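You operate a simulated robot arm through the tools that you are given. There is no shell and no other tool. Be economical: measure what you need, move in short steps, check, and stop when the job is done.

The job below is to be done with a simulated robot arm. You get a single attempt, and the scene is never put back.

TASK
Test the sander's red stop button, then leave the sander off.
Fine: START, push the red button in, twist the collar till it springs out, START again, then STOP.

It is judged by the outcome, as a careful person would: the job done as asked, and still so three seconds after it is handed in. It fails if anything else is knocked over, pushed out of place, dropped, spilled or broken.

THE ROBOT
A 6-joint arm with a two-finger parallel gripper, fixed in place. Base frame: the origin is at the foot of the arm, x ahead of it, y to its left, z up. Units: mm, degrees, N and s.
With the tool pointing down near the work surface it reaches from about 440 to 860 mm from the base axis. Its first joint turns from -115.0 to 115.0 degrees. Payload 4.2 kg.
Tool frame: the origin (TCP) lies between the finger pads and is the grasp point; the fingertips stand 23 mm ahead of it; z points along the fingers, y is the line along which they close. Largest opening 94 mm; finger width 38, thickness 10; the body of the gripper, 54 by 96 mm, starts 39 mm behind the TCP.
Orientation is that of the tool frame in the base frame, as a unit quaternion [w, x, y, z]. With the fingers straight down and closing along the base's y, the tool's x points along the base's -x, its y along +y and its z along -z.

THE INTERFACE
- The arm moves only by the tool jog_arm. Its argument "plan" is one flat list of numbers, 7 for each row, row after row: the shift along the tool's x, y, z in mm, then the turn, a rotation vector about the tool's x, y, z in degrees, then the finger opening in mm, from 0 to 94. In form: [dx, dy, dz, ax, ay, az, jaw, dx, dy, dz, ax, ay, az, jaw, ...]. A call has 1 to 12 rows; each row shifts and turns the commanded pose from where the row before left it, along the tool's axes as they then stand. A row lasts 0.2 s, in which the tool goes at most 50 mm and 8.6 degrees; a call with a longer step from one row to the next is refused whole, and so is a gripper value outside its range. A pose out of reach is approached as far as the arm can. The call stops where the force on the tool passes 40 N (or 10 N more than at its start, if that is more) or the arm is blocked; 0.2 s more then pass. Each finger travels about 108 mm/s and halts on what it meets, pressing with about 32 N; the grip force reading is that of the motor and also rises with nothing between the fingers. The clock runs only during rows and for 0.2 s after the last one: add rows that do not move to give the fingers time. It gives the time, the measured TCP pose, the force on the tool (base axes), the opening and the grip force at its end, in the units of the frame above (readings bear some noise), with the torque about the TCP (base axes, N m) and any sound that the robot's microphone picked up, and new pictures: "show" is both (left out), scene, wrist or none.
- Cameras (640 x 400 px; columns grow to the right, rows downward): "scene" is fixed at [219.5, 650.9, 1384.9]; the picture's right is [-0.80, -0.60, 0.00], its down [-0.32, 0.42, -0.85] and it looks along [0.51, -0.68, -0.53] (base axes); focal length 365 px, centre (320, 200). "wrist" rides on the gripper at [86, 16, -74] in the tool frame; the picture's right is [-0.18, 0.98, 0.00], its down [-0.58, -0.11, -0.81] and it looks along [-0.79, -0.15, 0.59] (tool axes); focal length 243 px, centre (320, 200). There is no depth. A picture from a camera that has moved, and an enlarged one, comes with that camera's place and axes in the base frame and with its lens.
- move_column(by): slides the trunk up (or, below 0, down) by that many mm; the arm rides with it, the base frame stays. It gives what a move gives, with no picture.
- close_up(camera, box): a new picture of the part [left, top, right, bottom] of that camera's present view, enlarged. The clock stands still meanwhile.
- close_job(): hands the job in; it is judged then, once.

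Work in short steps. Places have to be worked out from the pictures, the camera data and where the tool is seen: move nearer, look again, correct. Check each grasp and each placing, and mend what went wrong. You have 120 turns and 200 pictures in all, those below and enlarged ones among them. Open the gripper and draw the arm clear of the work before you hand the job in, unless the task says otherwise; then end with one line.

The tools are called after ">>>" as name(argument=value, ...) on one line, values as JSON. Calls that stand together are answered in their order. jog_arm: Moves the arm, as the interface text tells. Its arguments: {"type":"object","properties":{"plan":{"type":"array"},"show":{"type":"string","enum":["both","scene","wrist","none"]}},"required":["plan"]} The other tools are called the same way: move_column (by) slides the trunk up or down; close_up (camera, box) takes an enlarged picture of a part of a camera's view; close_job () hands the job in.

At the start:

```text
time_s: 0.0
position: [598.2, -78.6, 888.4]
tool_rot: [0.0, 0.0, 1.0, 0.0]
contact_force: [0.8, 0.3, -0.3]
ft_torque: [0.03, 0.02, 0.0]
width: 94.3
grip_force: 0.0
trunk travel left (down, up): [-550.0, 440.0]
```

scene: 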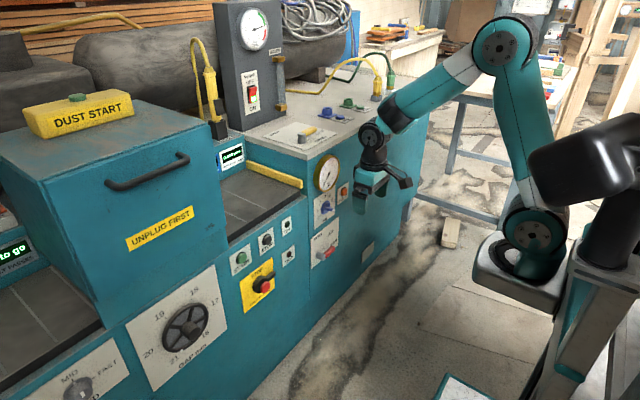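
wrist: 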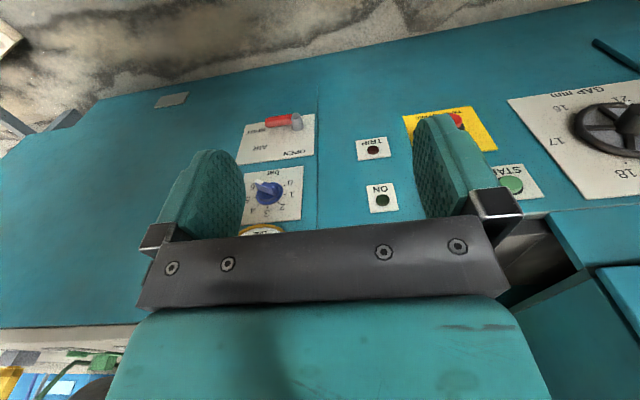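

I'll look closely at the control panel of the sander before moving.

>>> close_up(camera="scene", box=[200, 200, 360, 300])

>>> close_up(camera="wrist", box=[340, 80, 640, 268])

>>> close_up(camera="scene", box=[0, 100, 320, 300])

```text
4.00 times, centred on (280, 250) of scene
camera zoom: at [219.5, 650.9, 1384.9], right [-0.8, -0.6, 0.0], down [-0.32, 0.42, -0.85], along [0.51, -0.68, -0.53], focal length 1459 px, centre (480, 0)
```

zoom: 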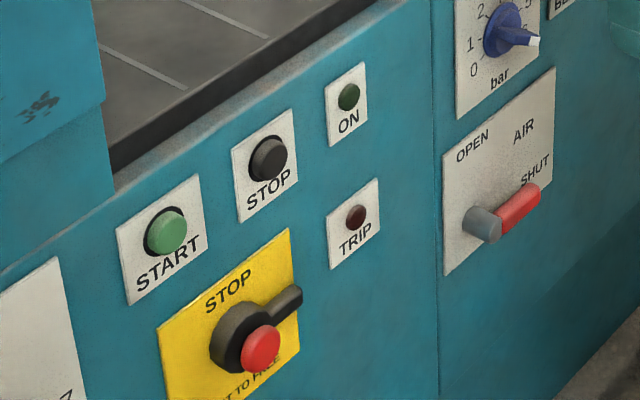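

```text
2.13 times, centred on (490, 174) of wrist
camera zoom: at [510.6, -61.0, 962.6], right [0.18, 0.98, 0.0], down [0.58, -0.11, 0.81], along [0.79, -0.15, -0.59], focal length 516 px, centre (-42, 255)
```

zoom: 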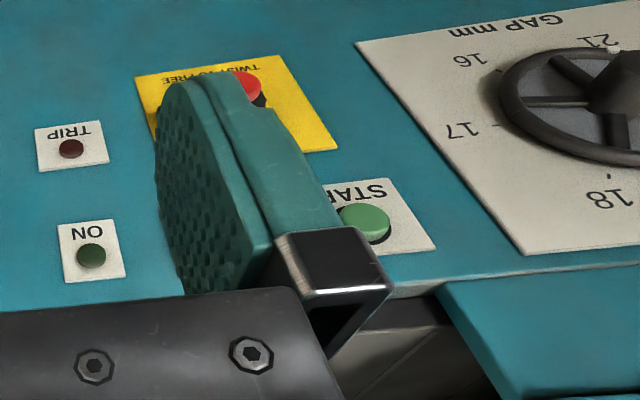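

```text
2.00 times, centred on (160, 200) of scene
camera zoom: at [219.5, 650.9, 1384.9], right [-0.8, -0.6, 0.0], down [-0.32, 0.42, -0.85], along [0.51, -0.68, -0.53], focal length 730 px, centre (640, 200)
```

zoom: 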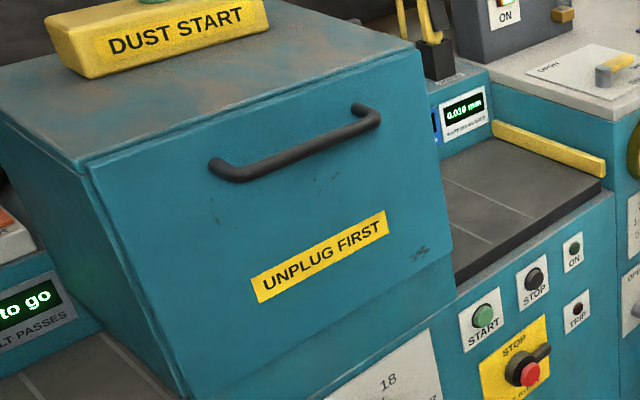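

START lies near (840,171,727), black STOP near (842,75,728), and the red mushroom near (812,126,598) on a face with x≈850. I tilt the tool level, pointing at the panel (+x).

>>> jog_arm(plan=[0, 0, 0, 0, -8.1818, 0, 94, 0, 0, 0, 0, -8.1818, 0, 94, 0, 0, 0, 0, -8.1818, 0, 60, 0, 0, 0, 0, -8.1818, 0, 30, 0, 0, 0, 0, -8.1818, 0, 0, 0, 0, 0, 0, -8.1818, 0, 0, 0, 0, 0, 0, -8.1818, 0, 0, 0, 0, 0, 0, -8.1818, 0, 0, 0, 0, 0, 0, -8.1818, 0, 0, 0, 0, 0, 0, -8.1818, 0, 0, 0, 0, 0, 0, -8.1818, 0, 0, 0, 0, 0, 0, 0, 0, 0])

```text
time_s: 2.6
position: [675.9, -76.2, 946.9]
tool_rot: [0.668, 0.0, 0.744, 0.0]
contact_force: [-0.3, -0.2, -0.4]
ft_torque: [0.02, -0.01, 0.0]
width: 0.3
grip_force: 32.2
out of reach, approached as far as the arm can: row 6, 7, 8, 9, 10, 11
trunk travel left (down, up): [-550.0, 440.0]
camera wrist: at [592.0, -59.7, 869.3], right [0.02, 0.98, 0.18], down [-0.74, -0.11, 0.66], along [0.67, -0.15, 0.72], focal length 243 px, centre (320, 200)
```

scene: 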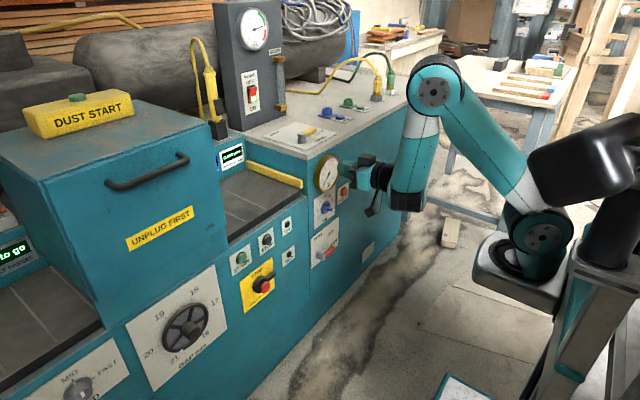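
wrist: 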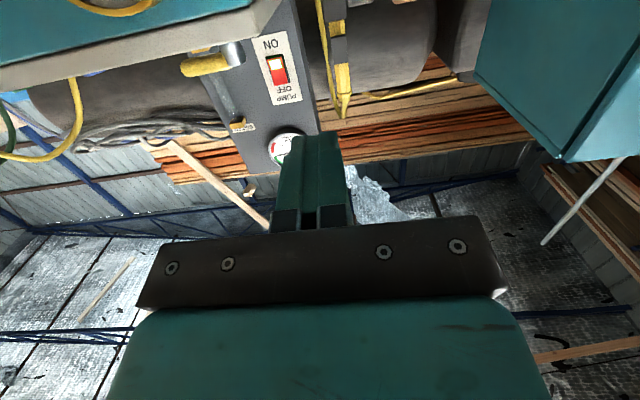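

The tool now points nearly level (6° low) with the tip at x≈699, well clear of the panel. I level it, shift to y≈171 and lower the trunk toward START's height.

>>> jog_arm(plan=[0, 35, 0, 0, -6.2, 0, 0, 0, 42, 0, 0, 0, 0, 0, 0, 42, 0, 0, 0, 0, 0, 0, 42, 0, 0, 0, 0, 0, 0, 42, 0, 0, 0, 0, 0, 0, 44, 0, 0, 0, 0, 0, 0, 0, 0, 0, 0, 0, 0], show="none")

>>> move_column(by=-200)

```text
time_s: 4.2
position: [670.6, 165.2, 989.8]
tool_rot: [0.708, -0.001, 0.706, 0.001]
contact_force: [0.3, -0.7, 0.3]
ft_torque: [0.03, 0.02, 0.0]
width: 0.0
grip_force: 31.5
out of reach, approached as far as the arm can: row 1
trunk travel left (down, up): [-550.0, 440.0]
```

```text
time_s: 6.4
position: [671.0, 165.0, 790.9]
tool_rot: [0.708, -0.001, 0.706, 0.001]
contact_force: [0.3, 1.2, 0.1]
ft_torque: [0.04, -0.01, 0.02]
width: 0.0
grip_force: 31.5
trunk travel left (down, up): [-350.0, 640.0]
```

Level now at z 791; I lower the trunk 63 mm more to START height and look.

>>> move_column(by=-63)

>>> jog_arm(plan=[0, 0, 30, 0, 0, 0, 0, 0, 0, 30, 0, 0, 0, 0, 0, 0, 30, 0, 0, 0, 0])

```text
time_s: 7.4
position: [670.4, 165.0, 729.0]
tool_rot: [0.708, 0.0, 0.706, 0.0]
contact_force: [0.5, -0.3, -0.5]
ft_torque: [-0.02, 0.0, -0.01]
width: 0.0
grip_force: 32.3
trunk travel left (down, up): [-287.0, 703.0]
```

```text
time_s: 8.2
position: [760.7, 164.9, 728.0]
tool_rot: [0.707, 0.0, 0.707, 0.0]
contact_force: [-0.4, -0.2, -0.2]
ft_torque: [0.0, 0.0, -0.03]
width: 0.2
grip_force: 31.7
trunk travel left (down, up): [-287.0, 703.0]
camera wrist: at [685.3, 181.8, 641.9], right [0.0, 0.98, 0.18], down [-0.81, -0.11, 0.58], along [0.59, -0.15, 0.79], focal length 243 px, centre (320, 200)
```

scene: 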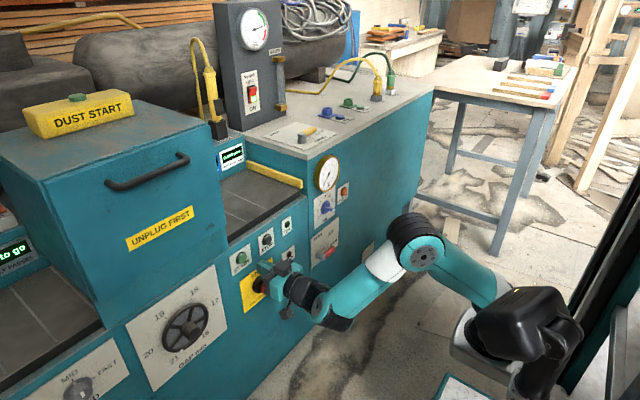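
wrist: 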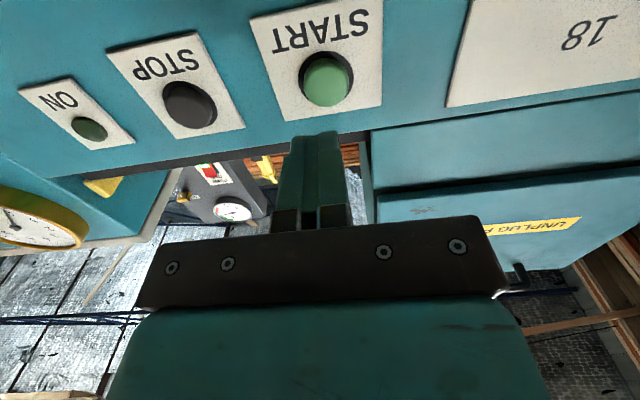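

START projects to about (≈840, 172, 722). I align to it, advance to a few mm short and look.

>>> jog_arm(plan=[6, 6.5, 20, 0, 0, 0, 0, 0, 0, 20, 0, 0, 0, 0, 0, 0, 5, 0, 0, 0, 0])

```text
time_s: 9.0
position: [805.3, 171.9, 722.3]
tool_rot: [0.708, 0.0, 0.706, 0.0]
contact_force: [-0.4, -0.5, 0.3]
ft_torque: [0.02, -0.01, -0.01]
width: 0.1
grip_force: 32.0
trunk travel left (down, up): [-287.0, 703.0]
camera wrist: at [730.6, 188.0, 635.5], right [0.0, 0.98, 0.18], down [-0.81, -0.11, 0.58], along [0.59, -0.15, 0.79], focal length 243 px, centre (320, 200)
```

scene: 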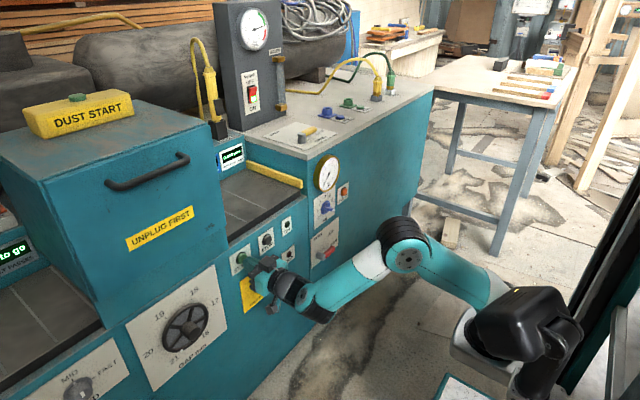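
wrist: 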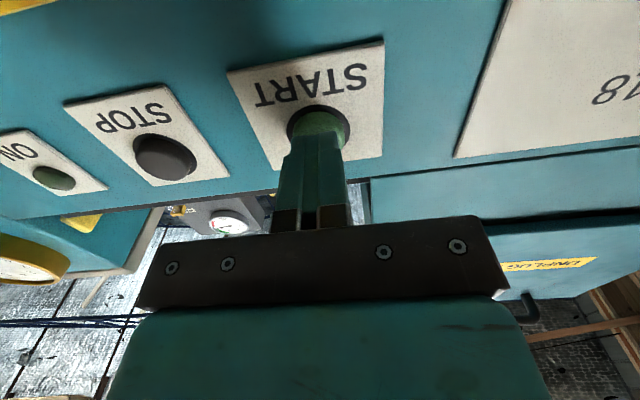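

The fingertip stands right in front of START. I press in with small steps, then back off.

>>> jog_arm(plan=[0, 0, 4, 0, 0, 0, 0, 0, 0, 3, 0, 0, 0, 0, 0, 0, 3, 0, 0, 0, 0, 0, 0, 3, 0, 0, 0, 0, 0, 0, 2, 0, 0, 0, 0, 0, 0, 2, 0, 0, 0, 0])

```text
time_s: 10.4
position: [822.4, 172.6, 722.1]
tool_rot: [0.708, -0.001, 0.706, 0.0]
contact_force: [-18.6, -3.2, 0.3]
ft_torque: [0.06, -0.07, -0.1]
width: 0.2
grip_force: 32.3
trunk travel left (down, up): [-287.0, 703.0]
heard: click
camera wrist: at [746.2, 188.5, 635.6], right [0.0, 0.98, 0.18], down [-0.81, -0.11, 0.58], along [0.59, -0.15, 0.79], focal length 243 px, centre (320, 200)
```

scene: 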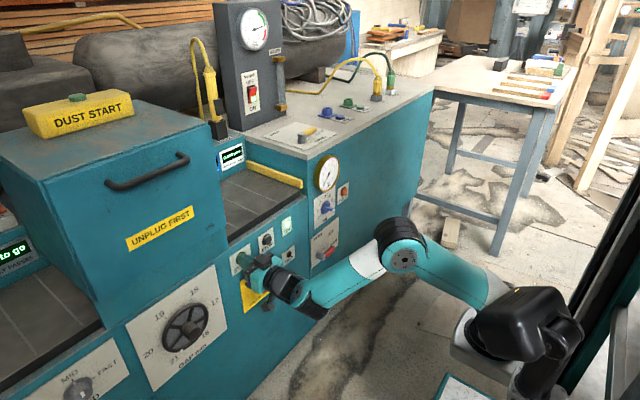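
wrist: 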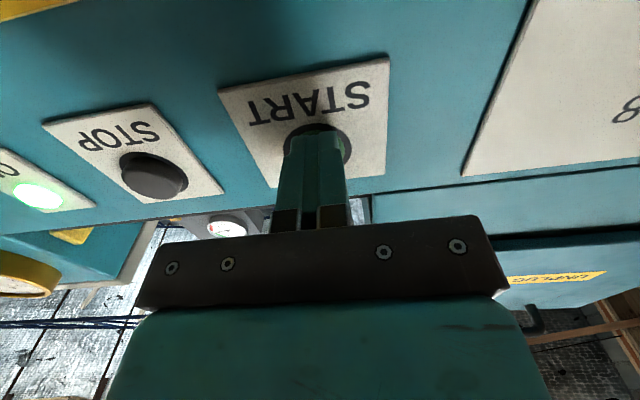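

A click and the ON lamp is lit: the sander runs. I back off 70 mm and go down toward the red button for a look.

>>> jog_arm(plan=[0, 0, -40, 0, 0, 0, 0, 0, 0, -40, 0, 0, 0, 0, 0, -46, 0, 0, 0, 0, 0, 0, 0, 0, 0, 0, 0, 0], show="none")

>>> move_column(by=-124)

>>> jog_arm(plan=[0, 0, 0, 0, 0, 0, 0])

```text
time_s: 11.4
position: [741.2, 125.5, 723.1]
tool_rot: [0.708, 0.001, 0.706, 0.0]
contact_force: [0.2, 0.1, 0.6]
ft_torque: [0.02, -0.03, -0.02]
width: 0.2
grip_force: 31.5
trunk travel left (down, up): [-287.0, 703.0]
```

```text
time_s: 12.9
position: [743.0, 125.7, 597.9]
tool_rot: [0.708, 0.0, 0.707, 0.0]
contact_force: [-1.0, -0.3, 0.2]
ft_torque: [-0.04, -0.02, 0.03]
width: 0.0
grip_force: 32.3
trunk travel left (down, up): [-163.0, 827.0]
```

```text
time_s: 13.3
position: [742.2, 125.6, 598.9]
tool_rot: [0.707, -0.001, 0.707, 0.001]
contact_force: [0.7, 0.3, 1.1]
ft_torque: [0.0, -0.01, 0.06]
width: 0.0
grip_force: 32.0
trunk travel left (down, up): [-163.0, 827.0]
camera wrist: at [666.9, 142.9, 512.2], right [0.0, 0.98, 0.18], down [-0.81, -0.11, 0.58], along [0.59, -0.15, 0.79], focal length 243 px, centre (320, 200)
```

scene: 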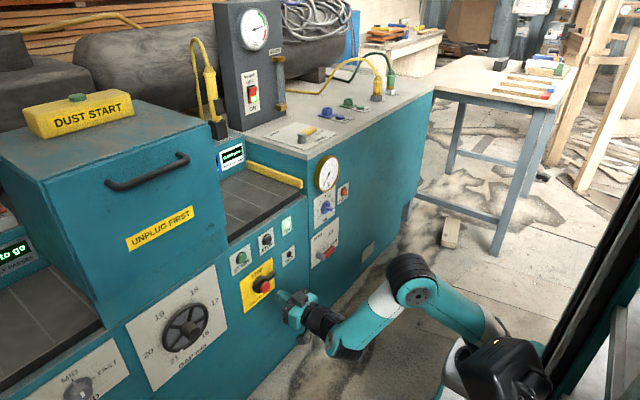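
wrist: 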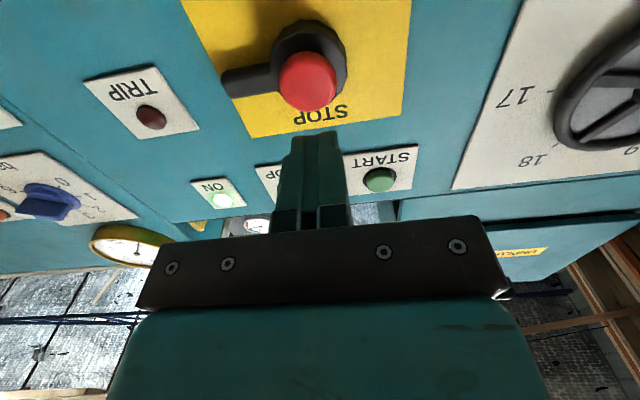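

>>> close_up(camera="wrist", box=[180, 0, 420, 150])

>>> close_up(camera="scene", box=[220, 240, 320, 302])

```text
2.67 times, centred on (300, 75) of wrist
camera zoom: at [666.9, 142.9, 512.2], right [0.0, 0.98, 0.18], down [-0.81, -0.11, 0.58], along [0.59, -0.15, 0.79], focal length 647 px, centre (373, 533)
```

zoom: 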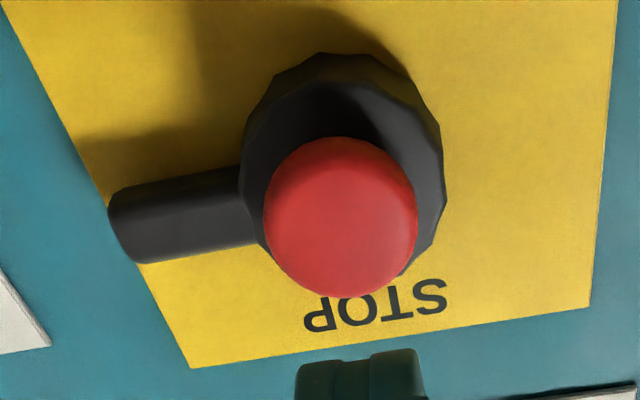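

```text
6.40 times, centred on (270, 271) of scene
camera zoom: at [219.5, 650.9, 1384.9], right [-0.8, -0.6, 0.0], down [-0.32, 0.42, -0.85], along [0.51, -0.68, -0.53], focal length 2334 px, centre (640, -254)
```

zoom: 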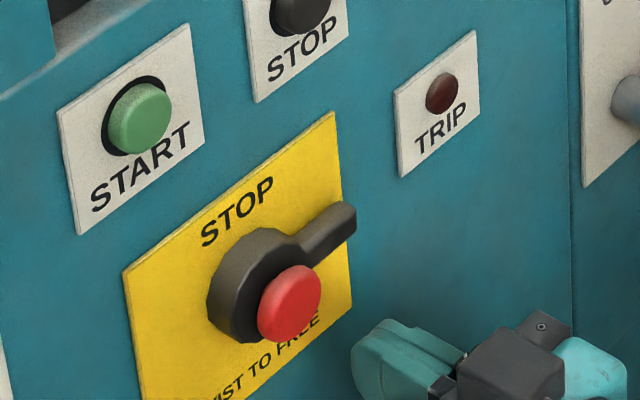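

The two views put the red cap's front at about (817,121,592.5), collar ≈52 mm across, lever pointing to −y. I align and push it in in small steps.

>>> jog_arm(plan=[6.5, -4.6, 20, 0, 0, 0, 0, 0, 0, 22, 0, 0, 0, 0, 0, 0, 4, 0, 0, 0, 0, 0, 0, 3, 0, 0, 0, 0, 0, 0, 3, 0, 0, 0, 0, 0, 0, 3, 0, 0, 0, 0, 0, 0, 2, 0, 0, 0, 0])

```text
time_s: 14.9
position: [797.8, 122.1, 592.5]
tool_rot: [0.707, -0.001, 0.707, 0.0]
contact_force: [-37.3, -4.2, -0.8]
ft_torque: [0.09, 0.06, -0.1]
width: 0.4
grip_force: 32.1
trunk travel left (down, up): [-163.0, 827.0]
camera wrist: at [722.4, 138.3, 505.8], right [0.0, 0.98, 0.18], down [-0.81, -0.11, 0.58], along [0.59, -0.15, 0.79], focal length 243 px, centre (320, 200)
```

scene: 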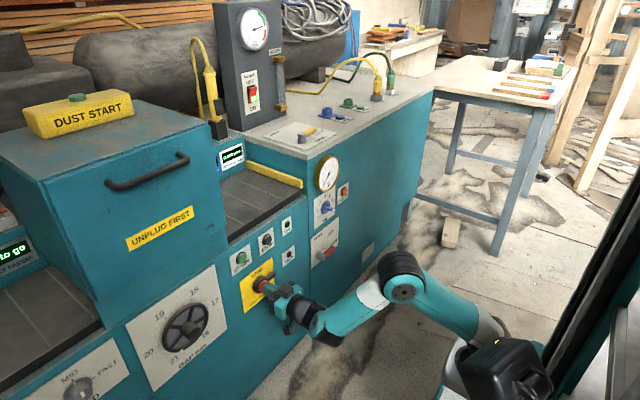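
wrist: 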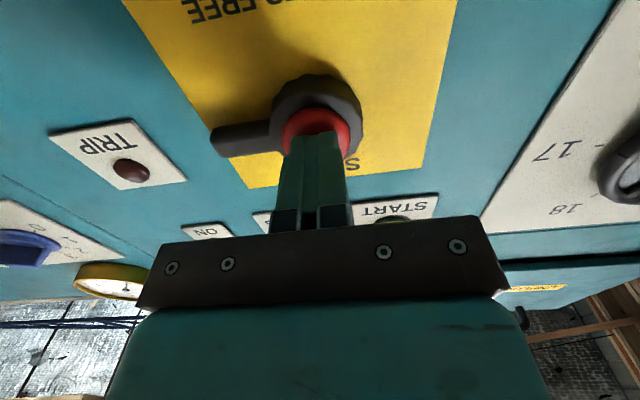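

The force is 37 N at tip x≈821 and the ON lamp in the scene looks dark. I zoom in to check before releasing.

>>> close_up(camera="scene", box=[220, 210, 320, 302])

```text
4.35 times, centred on (270, 256) of scene
camera zoom: at [219.5, 650.9, 1384.9], right [-0.8, -0.6, 0.0], down [-0.32, 0.42, -0.85], along [0.51, -0.68, -0.53], focal length 1586 px, centre (537, -44)
```

zoom: 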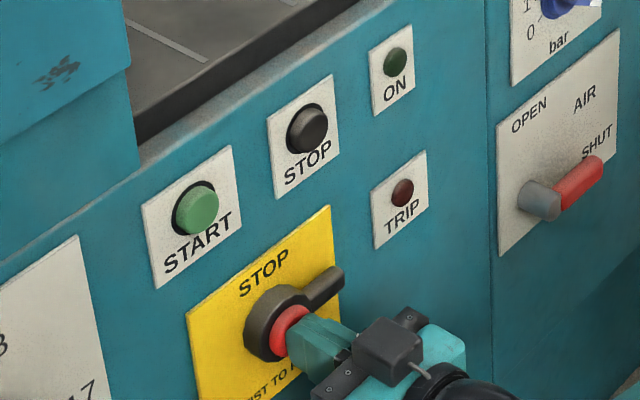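

ON is out, but latching isn't certain; I press 2 mm more, then back off and check whether the cap stays in.

>>> jog_arm(plan=[0, 0, 2, 0, 0, 0, 0, 0, 0, 2, 0, 0, 0, 0], show="none")

>>> jog_arm(plan=[0, 0, -30, 0, 0, 0, 0, 0, 0, -30, 0, 0, 0, 0, 0, 0, 0, 0, 0, 0, 0])

>>> close_up(camera="wrist", box=[180, 0, 420, 150])

>>> close_up(camera="scene", box=[220, 210, 320, 302])

```text
time_s: 15.3
position: [798.2, 121.4, 592.5]
tool_rot: [0.707, -0.002, 0.707, 0.0]
contact_force: [-41.3, -6.5, 4.2]
ft_torque: [0.18, -0.07, -0.14]
width: 0.0
grip_force: 32.3
trunk travel left (down, up): [-163.0, 827.0]
stopped in row 1: the force on the tool passed its limit at 52 N (the readings are from after the stop); the commanded pose is now the measured one
```

```text
time_s: 16.1
position: [739.6, 120.9, 590.5]
tool_rot: [0.707, -0.001, 0.707, 0.0]
contact_force: [0.2, -0.6, -0.3]
ft_torque: [-0.02, -0.04, -0.01]
width: 0.2
grip_force: 31.9
trunk travel left (down, up): [-163.0, 827.0]
camera wrist: at [663.8, 138.1, 504.6], right [0.0, 0.98, 0.18], down [-0.81, -0.11, 0.58], along [0.59, -0.15, 0.79], focal length 243 px, centre (320, 200)
```

scene: 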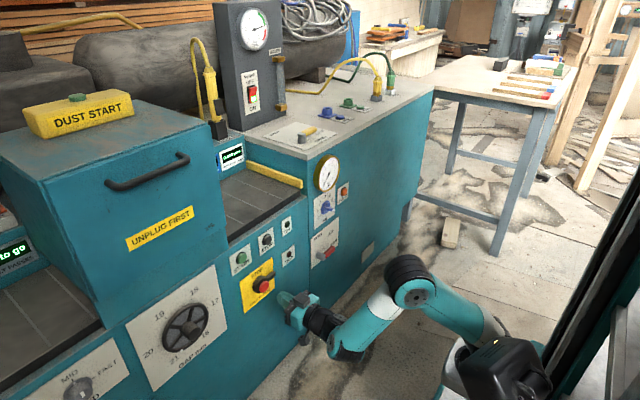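
wrist: 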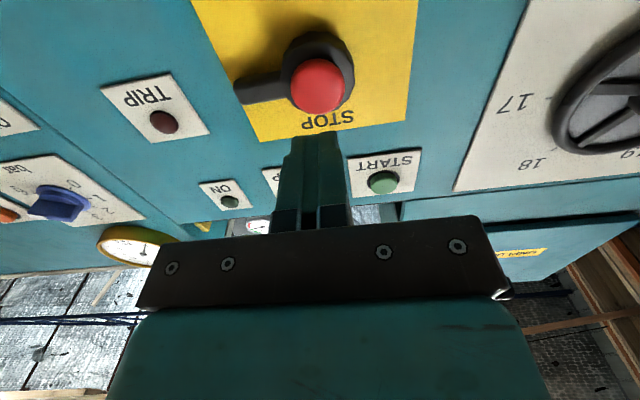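

```text
2.67 times, centred on (300, 75) of wrist
camera zoom: at [663.8, 138.1, 504.6], right [0.0, 0.98, 0.18], down [-0.81, -0.11, 0.58], along [0.59, -0.15, 0.79], focal length 647 px, centre (373, 533)
```

zoom: 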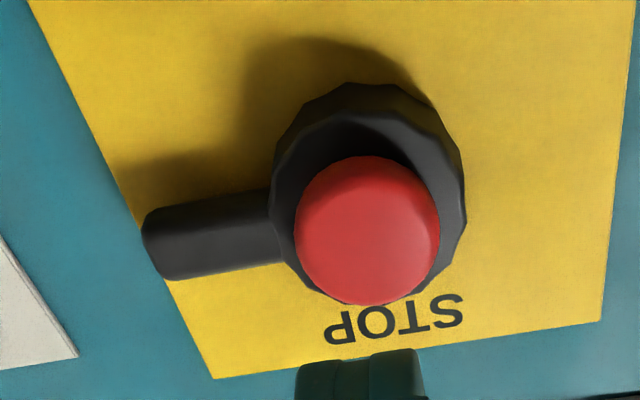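

```text
4.35 times, centred on (270, 256) of scene
camera zoom: at [219.5, 650.9, 1384.9], right [-0.8, -0.6, 0.0], down [-0.32, 0.42, -0.85], along [0.51, -0.68, -0.53], focal length 1586 px, centre (537, -44)
```

zoom: 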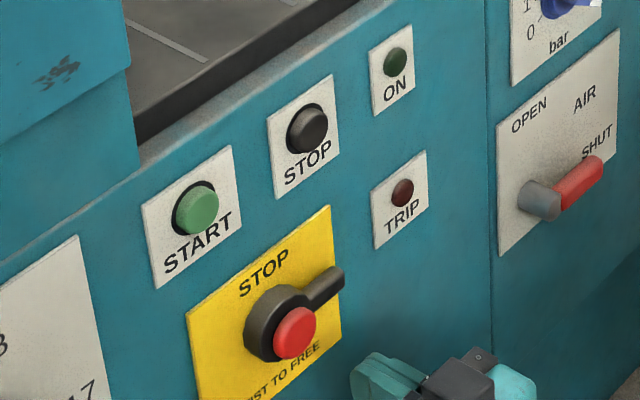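

The cap has sunk from x≈817 to ≈824 and stays there with ON dark, so it is latched. I roll the tool −90° so the fingers close vertically, clear of the lever, and open them.

>>> jog_arm(plan=[0, 0, 0, 0, 0, -8.1818, 20, 0, 0, 0, 0, 0, -8.1818, 40, 0, 0, 0, 0, 0, -8.1818, 60, 0, 0, 0, 0, 0, -8.1818, 80, 0, 0, 0, 0, 0, -8.1818, 80, 0, 0, 0, 0, 0, -8.1818, 80, 0, 0, 0, 0, 0, -8.1818, 80, 0, 0, 0, 0, 0, -8.1818, 80, 0, 0, 0, 0, 0, -8.1818, 80, 0, 0, 0, 0, 0, -8.1818, 80, 0, 0, 0, 0, 0, -8.1818, 80, 0, 0, 0, 0, 0, 0, 80])

```text
time_s: 18.7
position: [739.2, 121.2, 592.2]
tool_rot: [-0.499, 0.502, -0.499, 0.5]
contact_force: [0.4, 0.9, 0.0]
ft_torque: [-0.01, 0.03, 0.02]
width: 79.9
grip_force: 0.0
trunk travel left (down, up): [-163.0, 827.0]
camera wrist: at [664.2, 35.6, 576.0], right [0.0, 0.18, -0.98], down [-0.81, 0.58, 0.11], along [0.59, 0.79, 0.15], focal length 243 px, centre (320, 200)
```

scene: 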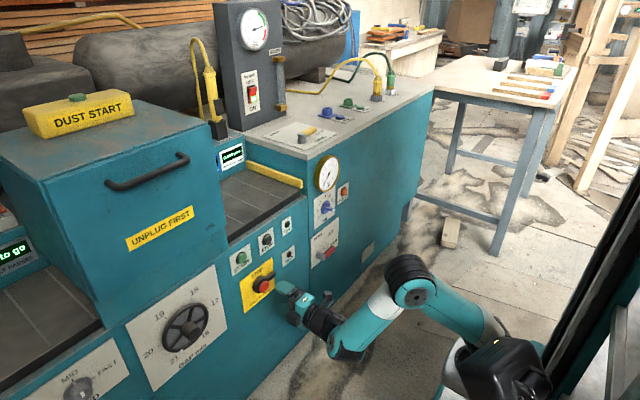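
wrist: 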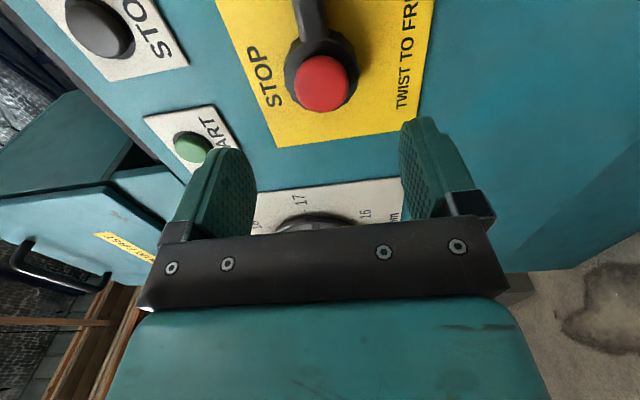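

The cap centre checks out at (y 120.5, z 591.5), between the open fingers. I advance around the collar.

>>> jog_arm(plan=[0, 0, 30, 0, 0, 0, 80, 0, 0, 25, 0, 0, 0, 80, 0, 0, 10, 0, 0, 0, 80, 0, 0, 5, 0, 0, 0, 80])

>>> close_up(camera="scene", box=[220, 240, 340, 320])

```text
time_s: 19.7
position: [809.5, 122.6, 591.6]
tool_rot: [-0.5, 0.501, -0.5, 0.499]
contact_force: [0.8, -1.0, -0.4]
ft_torque: [0.0, 0.01, 0.01]
width: 80.0
grip_force: 0.0
trunk travel left (down, up): [-163.0, 827.0]
camera wrist: at [734.1, 36.0, 575.7], right [0.0, 0.18, -0.98], down [-0.81, 0.58, 0.11], along [0.59, 0.79, 0.15], focal length 243 px, centre (320, 200)
```

scene: 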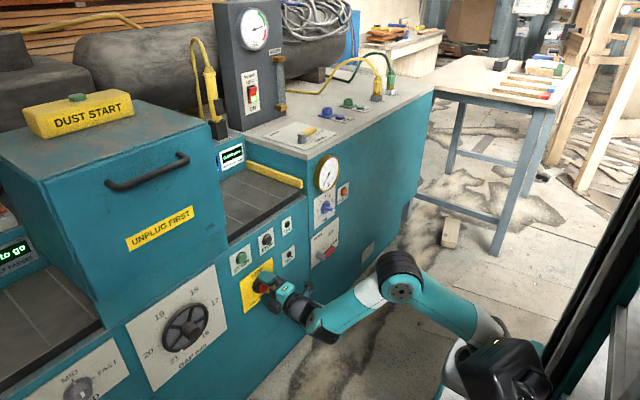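
wrist: 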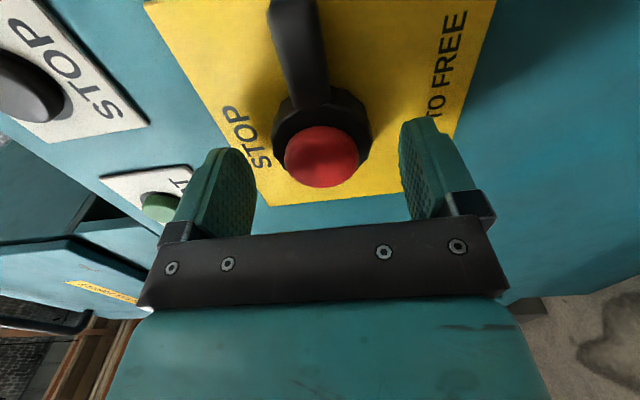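

```text
5.00 times, centred on (280, 280) of scene
camera zoom: at [219.5, 650.9, 1384.9], right [-0.8, -0.6, 0.0], down [-0.32, 0.42, -0.85], along [0.51, -0.68, -0.53], focal length 1824 px, centre (520, -200)
```

zoom: 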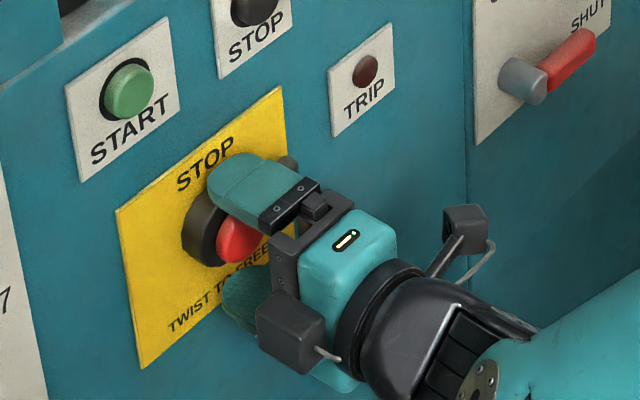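

Fingers straddle the collar, lever free. I go 10 mm deeper (tips ≈842, panel ≈850) and close on the collar.

>>> jog_arm(plan=[0, -1, 5, 0, 0, 0, 80, 0, 0, 5, 0, 0, 0, 80, 0, 0, 0, 0, 0, 0, 60, 0, 0, 0, 0, 0, 0, 48, 0, 0, 0, 0, 0, 0, 40, 0, 0, 0, 0, 0, 0, 40])

>>> close_up(camera="scene", box=[220, 240, 340, 320])

```text
time_s: 21.1
position: [820.3, 121.4, 589.0]
tool_rot: [-0.498, 0.501, -0.501, 0.5]
contact_force: [2.1, 0.0, -16.5]
ft_torque: [0.04, -0.09, 0.06]
width: 51.4
grip_force: 45.3
trunk travel left (down, up): [-163.0, 827.0]
camera wrist: at [744.2, 35.8, 574.9], right [-0.01, 0.18, -0.98], down [-0.81, 0.58, 0.11], along [0.59, 0.79, 0.14], focal length 243 px, centre (320, 200)
```

scene: 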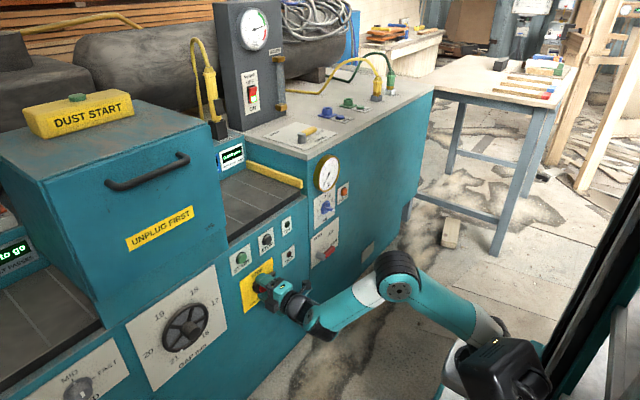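
wrist: 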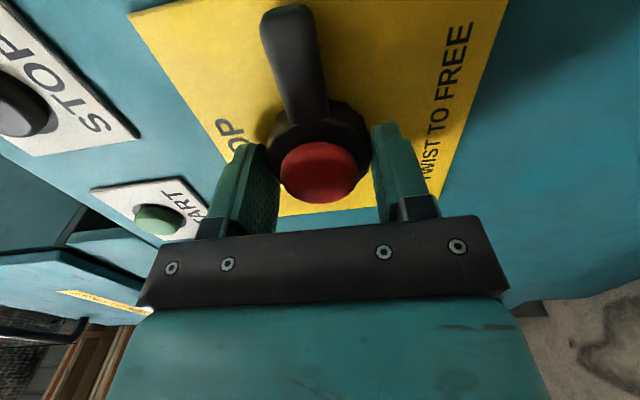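

```text
5.00 times, centred on (280, 280) of scene
camera zoom: at [219.5, 650.9, 1384.9], right [-0.8, -0.6, 0.0], down [-0.32, 0.42, -0.85], along [0.51, -0.68, -0.53], focal length 1824 px, centre (520, -200)
```

zoom: 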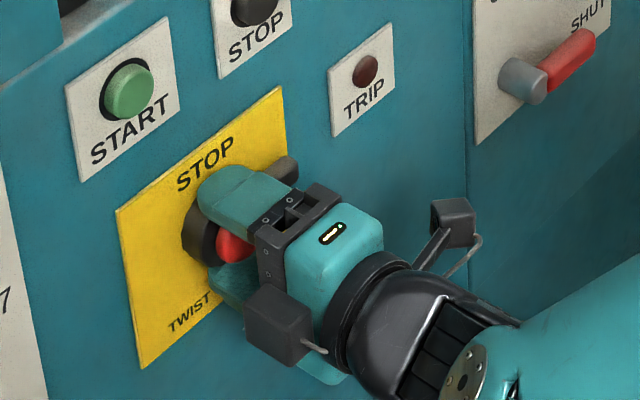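

The collar is gripped at 51.4 mm, with a −16 N pull showing its centre is a bit lower. I ease down 2 mm and start a clockwise twist gently.

>>> jog_arm(plan=[0, 2, 0, 0, 0, 0, 40, 0, 0, 0, 0, 0, 6, 40, 0, 0, 0, 0, 0, 6, 40, 0, 0, 0, 0, 0, 6, 40])

```text
time_s: 22.1
position: [820.0, 121.4, 591.4]
tool_rot: [0.572, -0.415, 0.573, -0.415]
contact_force: [-7.5, -2.3, -7.0]
ft_torque: [-0.01, 0.13, 0.0]
width: 51.4
grip_force: 45.1
trunk travel left (down, up): [-163.0, 827.0]
camera wrist: at [744.2, 45.0, 548.7], right [0.0, 0.48, -0.88], down [-0.81, 0.52, 0.28], along [0.59, 0.71, 0.39], focal length 243 px, centre (320, 200)
```

scene: 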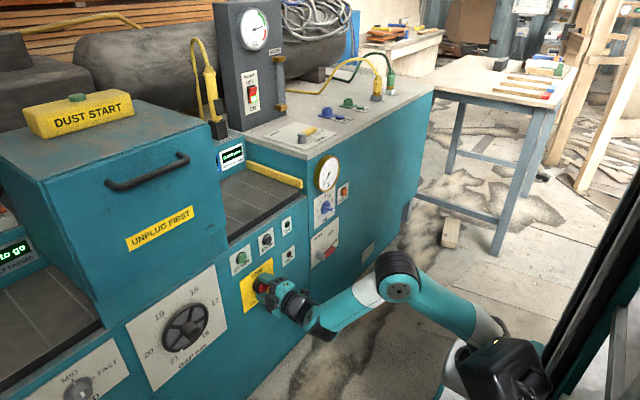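
wrist: 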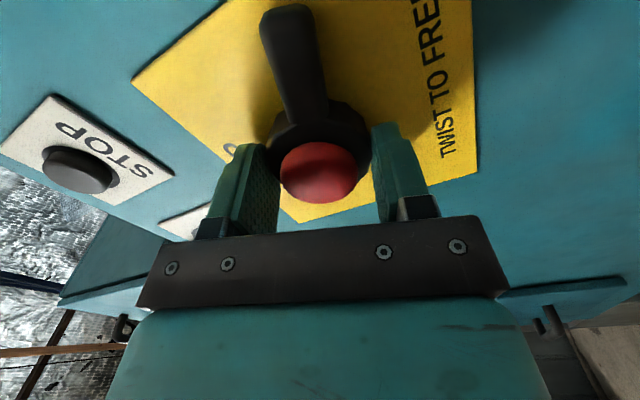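

The collar and lever turn with the gripper at little torque. I keep twisting clockwise.

>>> jog_arm(plan=[0, 0, 0, 0, 0, 7, 40, 0, 0, 0, 0, 0, 7, 40, 0, 0, 0, 0, 0, 7, 40, 0, 0, 0, 0, 0, 7, 40])

```text
time_s: 23.1
position: [819.5, 121.0, 590.7]
tool_rot: [0.656, -0.265, 0.655, -0.265]
contact_force: [3.6, -2.7, 3.2]
ft_torque: [-1.03, 0.43, 0.02]
width: 51.5
grip_force: 44.4
trunk travel left (down, up): [-163.0, 827.0]
camera wrist: at [744.3, 73.3, 518.3], right [0.0, 0.83, -0.55], down [-0.81, 0.33, 0.49], along [0.59, 0.44, 0.67], focal length 243 px, centre (320, 200)
```

scene: 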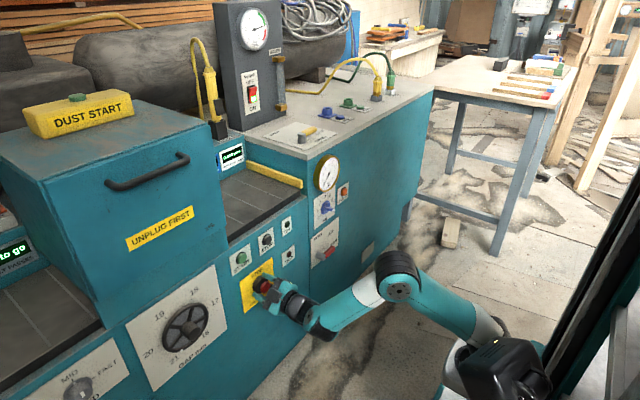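
wrist: 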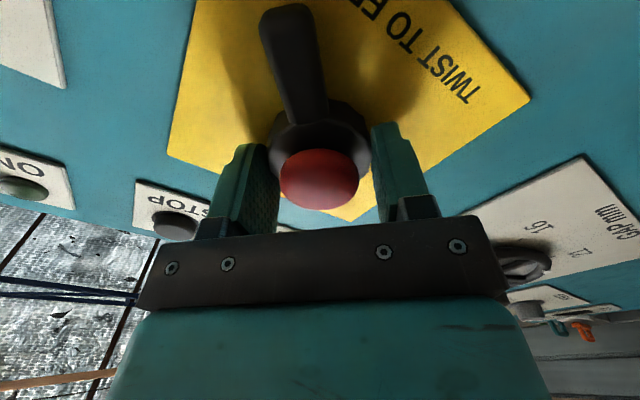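

About 46° turned and a 1 N·m resistance has appeared; the cap looks further out. I zoom in to check before going on.

>>> close_up(camera="scene", box=[220, 240, 340, 320])

>>> close_up(camera="wrist", box=[200, 80, 440, 230])

```text
5.00 times, centred on (280, 280) of scene
camera zoom: at [219.5, 650.9, 1384.9], right [-0.8, -0.6, 0.0], down [-0.32, 0.42, -0.85], along [0.51, -0.68, -0.53], focal length 1824 px, centre (520, -200)
```

zoom: 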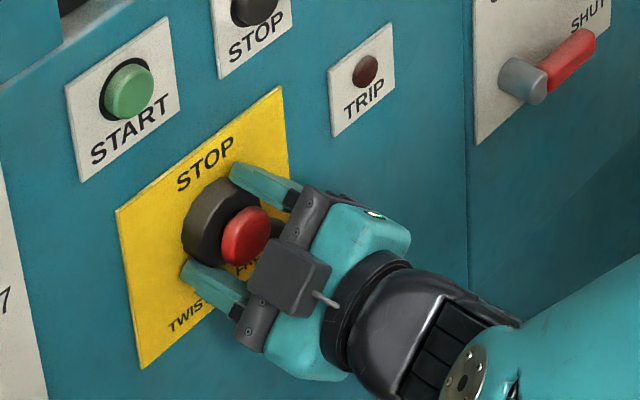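

```text
2.67 times, centred on (320, 155) of wrist
camera zoom: at [744.3, 73.3, 518.3], right [0.0, 0.83, -0.55], down [-0.81, 0.33, 0.49], along [0.59, 0.44, 0.67], focal length 647 px, centre (320, 320)
```

zoom: 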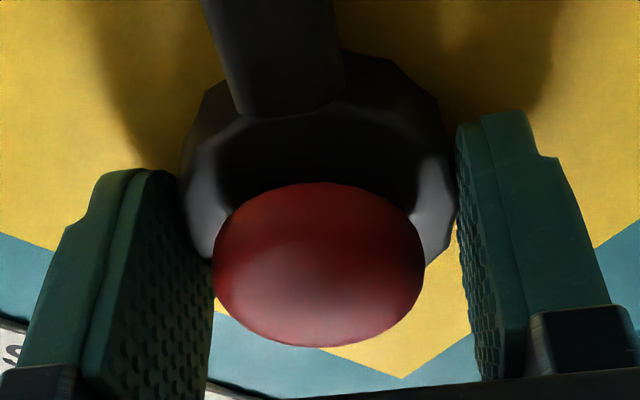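

The cap stands clear of the collar now: it has sprung out. I open the fingers, back off straight and check.

>>> jog_arm(plan=[0, 0, 0, 0, 0, -2, 60, 0, 0, 0, 0, 0, 0, 80, 0, 0, 0, 0, 0, 0, 80, 0, 0, -30, 0, 0, 0, 80, 0, 0, -30, 0, 0, 0, 80, 0, 0, -20, 0, 0, 0, 80])

>>> close_up(camera="scene", box=[220, 210, 320, 302])

```text
time_s: 24.5
position: [739.1, 121.2, 589.1]
tool_rot: [0.651, -0.277, 0.651, -0.276]
contact_force: [0.2, -0.6, -0.5]
ft_torque: [0.03, 0.0, 0.03]
width: 80.1
grip_force: 0.1
trunk travel left (down, up): [-163.0, 827.0]
camera wrist: at [663.5, 70.7, 518.3], right [0.0, 0.81, -0.58], down [-0.81, 0.34, 0.48], along [0.59, 0.47, 0.66], focal length 243 px, centre (320, 200)
```

scene: 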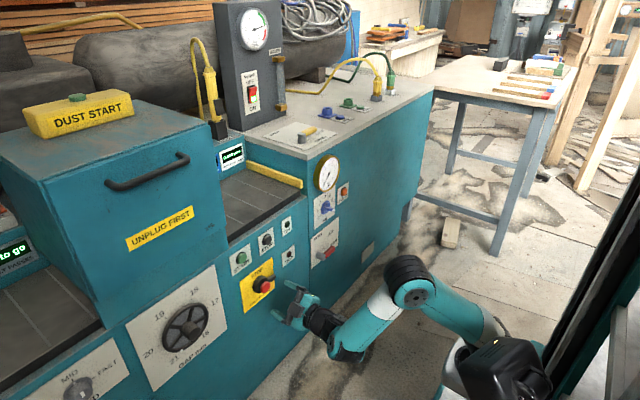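
wrist: 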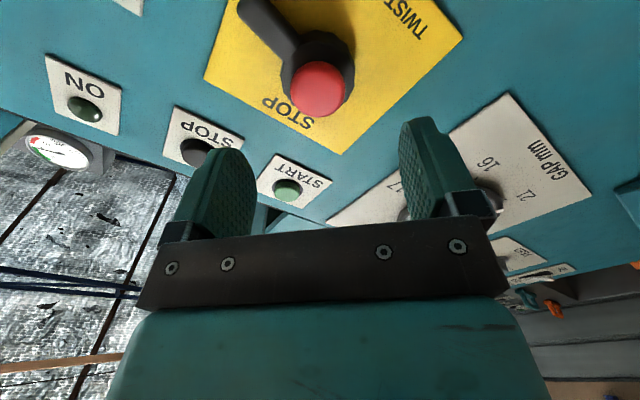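

```text
4.35 times, centred on (270, 256) of scene
camera zoom: at [219.5, 650.9, 1384.9], right [-0.8, -0.6, 0.0], down [-0.32, 0.42, -0.85], along [0.51, -0.68, -0.53], focal length 1586 px, centre (537, -44)
```

zoom: 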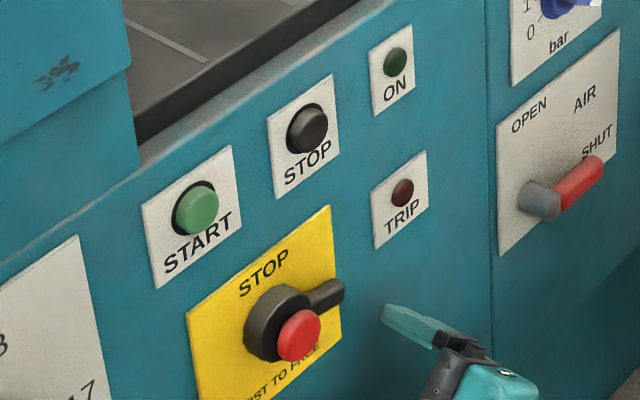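

The cap is back at its original out position and the collar is springing back. I roll the tool back, close the fingers, and rise to START.

>>> jog_arm(plan=[0, 0, 0, 0, 0, 7.68, 60, 0, 0, 0, 0, 0, 7.68, 40, 0, 0, 0, 0, 0, 7.68, 20, 0, 0, 0, 0, 0, 7.68, 0, 0, 0, 0, 0, 0, 7.68, 0, 0, 0, 0, 0, 0, 7.68, 0, 0, 26, 0, 0, 0, 0, 0, 0, 25, 0, 0, 0, 0, 0, 0, 0, 0, 0, 0, 0, 0], show="none")

>>> move_column(by=132)

>>> jog_arm(plan=[0, 0, 30, 0, 0, 0, 0, 0, 0, 30, 0, 0, 0, 0, 0, 0, 5, 0, 0, 0, 0])

```text
time_s: 26.5
position: [740.1, 172.2, 590.6]
tool_rot: [0.707, 0.001, 0.707, 0.0]
contact_force: [-1.2, 0.1, -1.4]
ft_torque: [-0.01, -0.01, -0.01]
width: 0.0
grip_force: 31.7
trunk travel left (down, up): [-163.0, 827.0]
```

```text
time_s: 28.1
position: [738.8, 172.8, 722.9]
tool_rot: [0.706, -0.001, 0.708, 0.001]
contact_force: [-0.3, 0.5, -0.1]
ft_torque: [-0.01, 0.0, -0.04]
width: 0.4
grip_force: 31.8
trunk travel left (down, up): [-295.0, 695.0]
```

```text
time_s: 28.9
position: [806.4, 173.1, 722.1]
tool_rot: [0.706, -0.001, 0.708, 0.001]
contact_force: [-0.2, 0.0, 0.0]
ft_torque: [-0.02, -0.03, 0.03]
width: 0.0
grip_force: 32.2
trunk travel left (down, up): [-295.0, 695.0]
camera wrist: at [729.8, 190.2, 636.6], right [0.0, 0.98, 0.18], down [-0.81, -0.11, 0.58], along [0.59, -0.15, 0.79], focal length 243 px, centre (320, 200)
```

scene: 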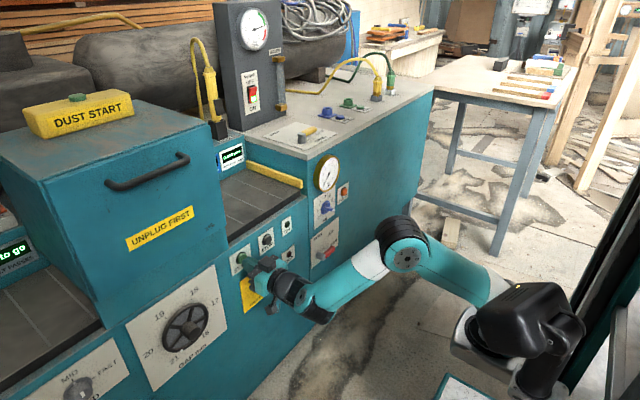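
wrist: 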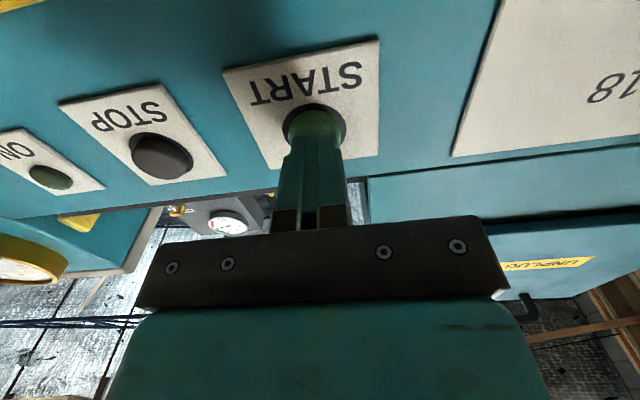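

In front of START again, at the same place as before. I press with the same small steps.

>>> jog_arm(plan=[0, 0, 4, 0, 0, 0, 0, 0, 0, 3, 0, 0, 0, 0, 0, 0, 3, 0, 0, 0, 0, 0, 0, 3, 0, 0, 0, 0, 0, 0, 2, 0, 0, 0, 0, 0, 0, 2, 0, 0, 0, 0])

```text
time_s: 30.3
position: [821.9, 173.3, 722.2]
tool_rot: [0.706, 0.0, 0.708, 0.0]
contact_force: [-18.4, -4.9, -0.8]
ft_torque: [0.01, -0.05, -0.08]
width: 0.0
grip_force: 32.8
trunk travel left (down, up): [-295.0, 695.0]
heard: click
camera wrist: at [745.7, 189.9, 636.7], right [0.0, 0.98, 0.18], down [-0.81, -0.11, 0.58], along [0.59, -0.15, 0.79], focal length 243 px, centre (320, 200)
```

scene: 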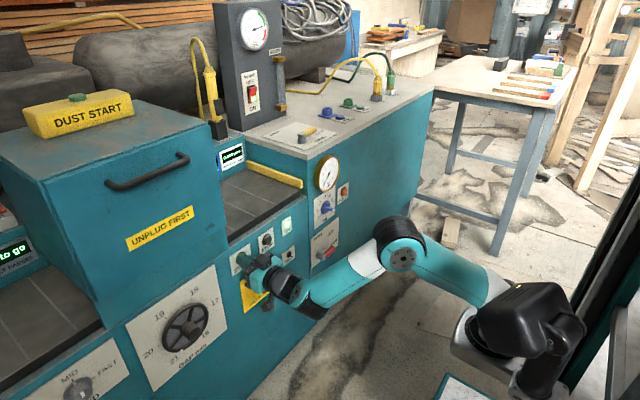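
wrist: 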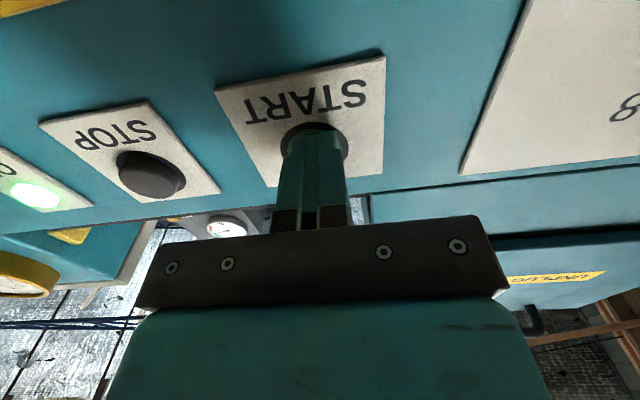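

Click, and ON is lit again after the reset. Now I back off and line up on the black STOP (y≈74.5, z≈721).

>>> jog_arm(plan=[0, 0, -45, 0, 0, 0, 0, 0, -49, 0, 0, 0, 0, 0, 0, -49, 0, 0, 0, 0, 0, 0, 0, 28, 0, 0, 0, 0, 0, 0, 0, 0, 0, 0, 0])

```text
time_s: 31.5
position: [805.3, 76.4, 722.7]
tool_rot: [0.707, -0.001, 0.707, 0.001]
contact_force: [-0.2, 0.6, -0.6]
ft_torque: [0.01, -0.02, 0.02]
width: 0.0
grip_force: 32.4
trunk travel left (down, up): [-295.0, 695.0]
camera wrist: at [730.2, 93.0, 636.6], right [0.0, 0.98, 0.18], down [-0.81, -0.11, 0.58], along [0.59, -0.15, 0.79], focal length 243 px, centre (320, 200)
```

scene: 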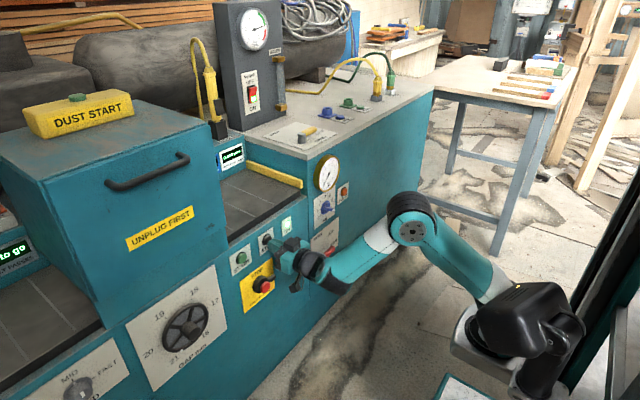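
wrist: 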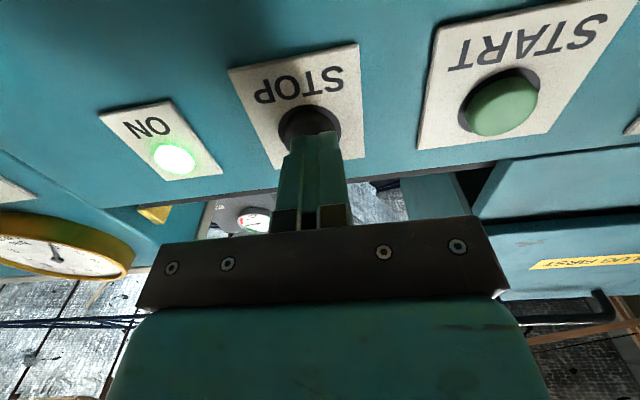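

ON stays lit by itself and the fingertip faces STOP squarely. I press STOP in small steps.

>>> jog_arm(plan=[0, -1.5, 4, 0, 0, 0, 0, 0, 0, 3, 0, 0, 0, 0, 0, 0, 3, 0, 0, 0, 0, 0, 0, 3, 0, 0, 0, 0, 0, 0, 2, 0, 0, 0, 0, 0, 0, 2, 0, 0, 0, 0])

```text
time_s: 32.9
position: [822.6, 75.3, 722.3]
tool_rot: [0.707, -0.001, 0.708, 0.001]
contact_force: [-17.4, -0.8, 1.1]
ft_torque: [-0.06, -0.07, -0.05]
width: 0.0
grip_force: 31.9
trunk travel left (down, up): [-295.0, 695.0]
heard: click
camera wrist: at [745.6, 90.8, 636.7], right [0.0, 0.98, 0.18], down [-0.81, -0.11, 0.58], along [0.59, -0.15, 0.79], focal length 243 px, centre (320, 200)
```

scene: 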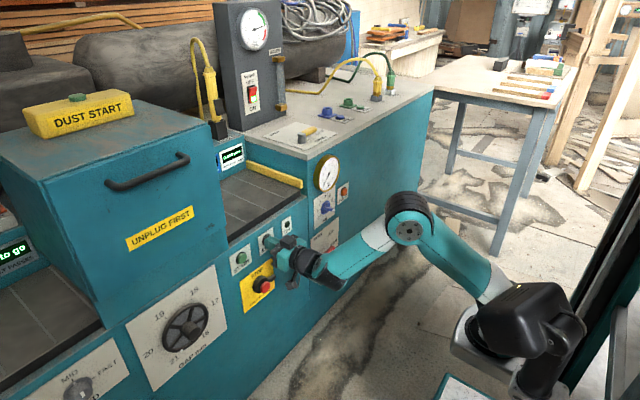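
wrist: 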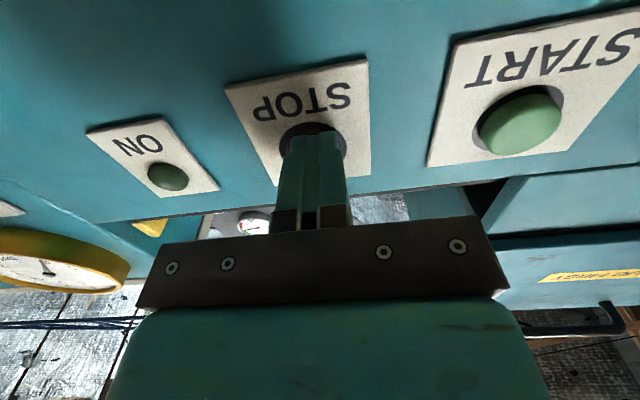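

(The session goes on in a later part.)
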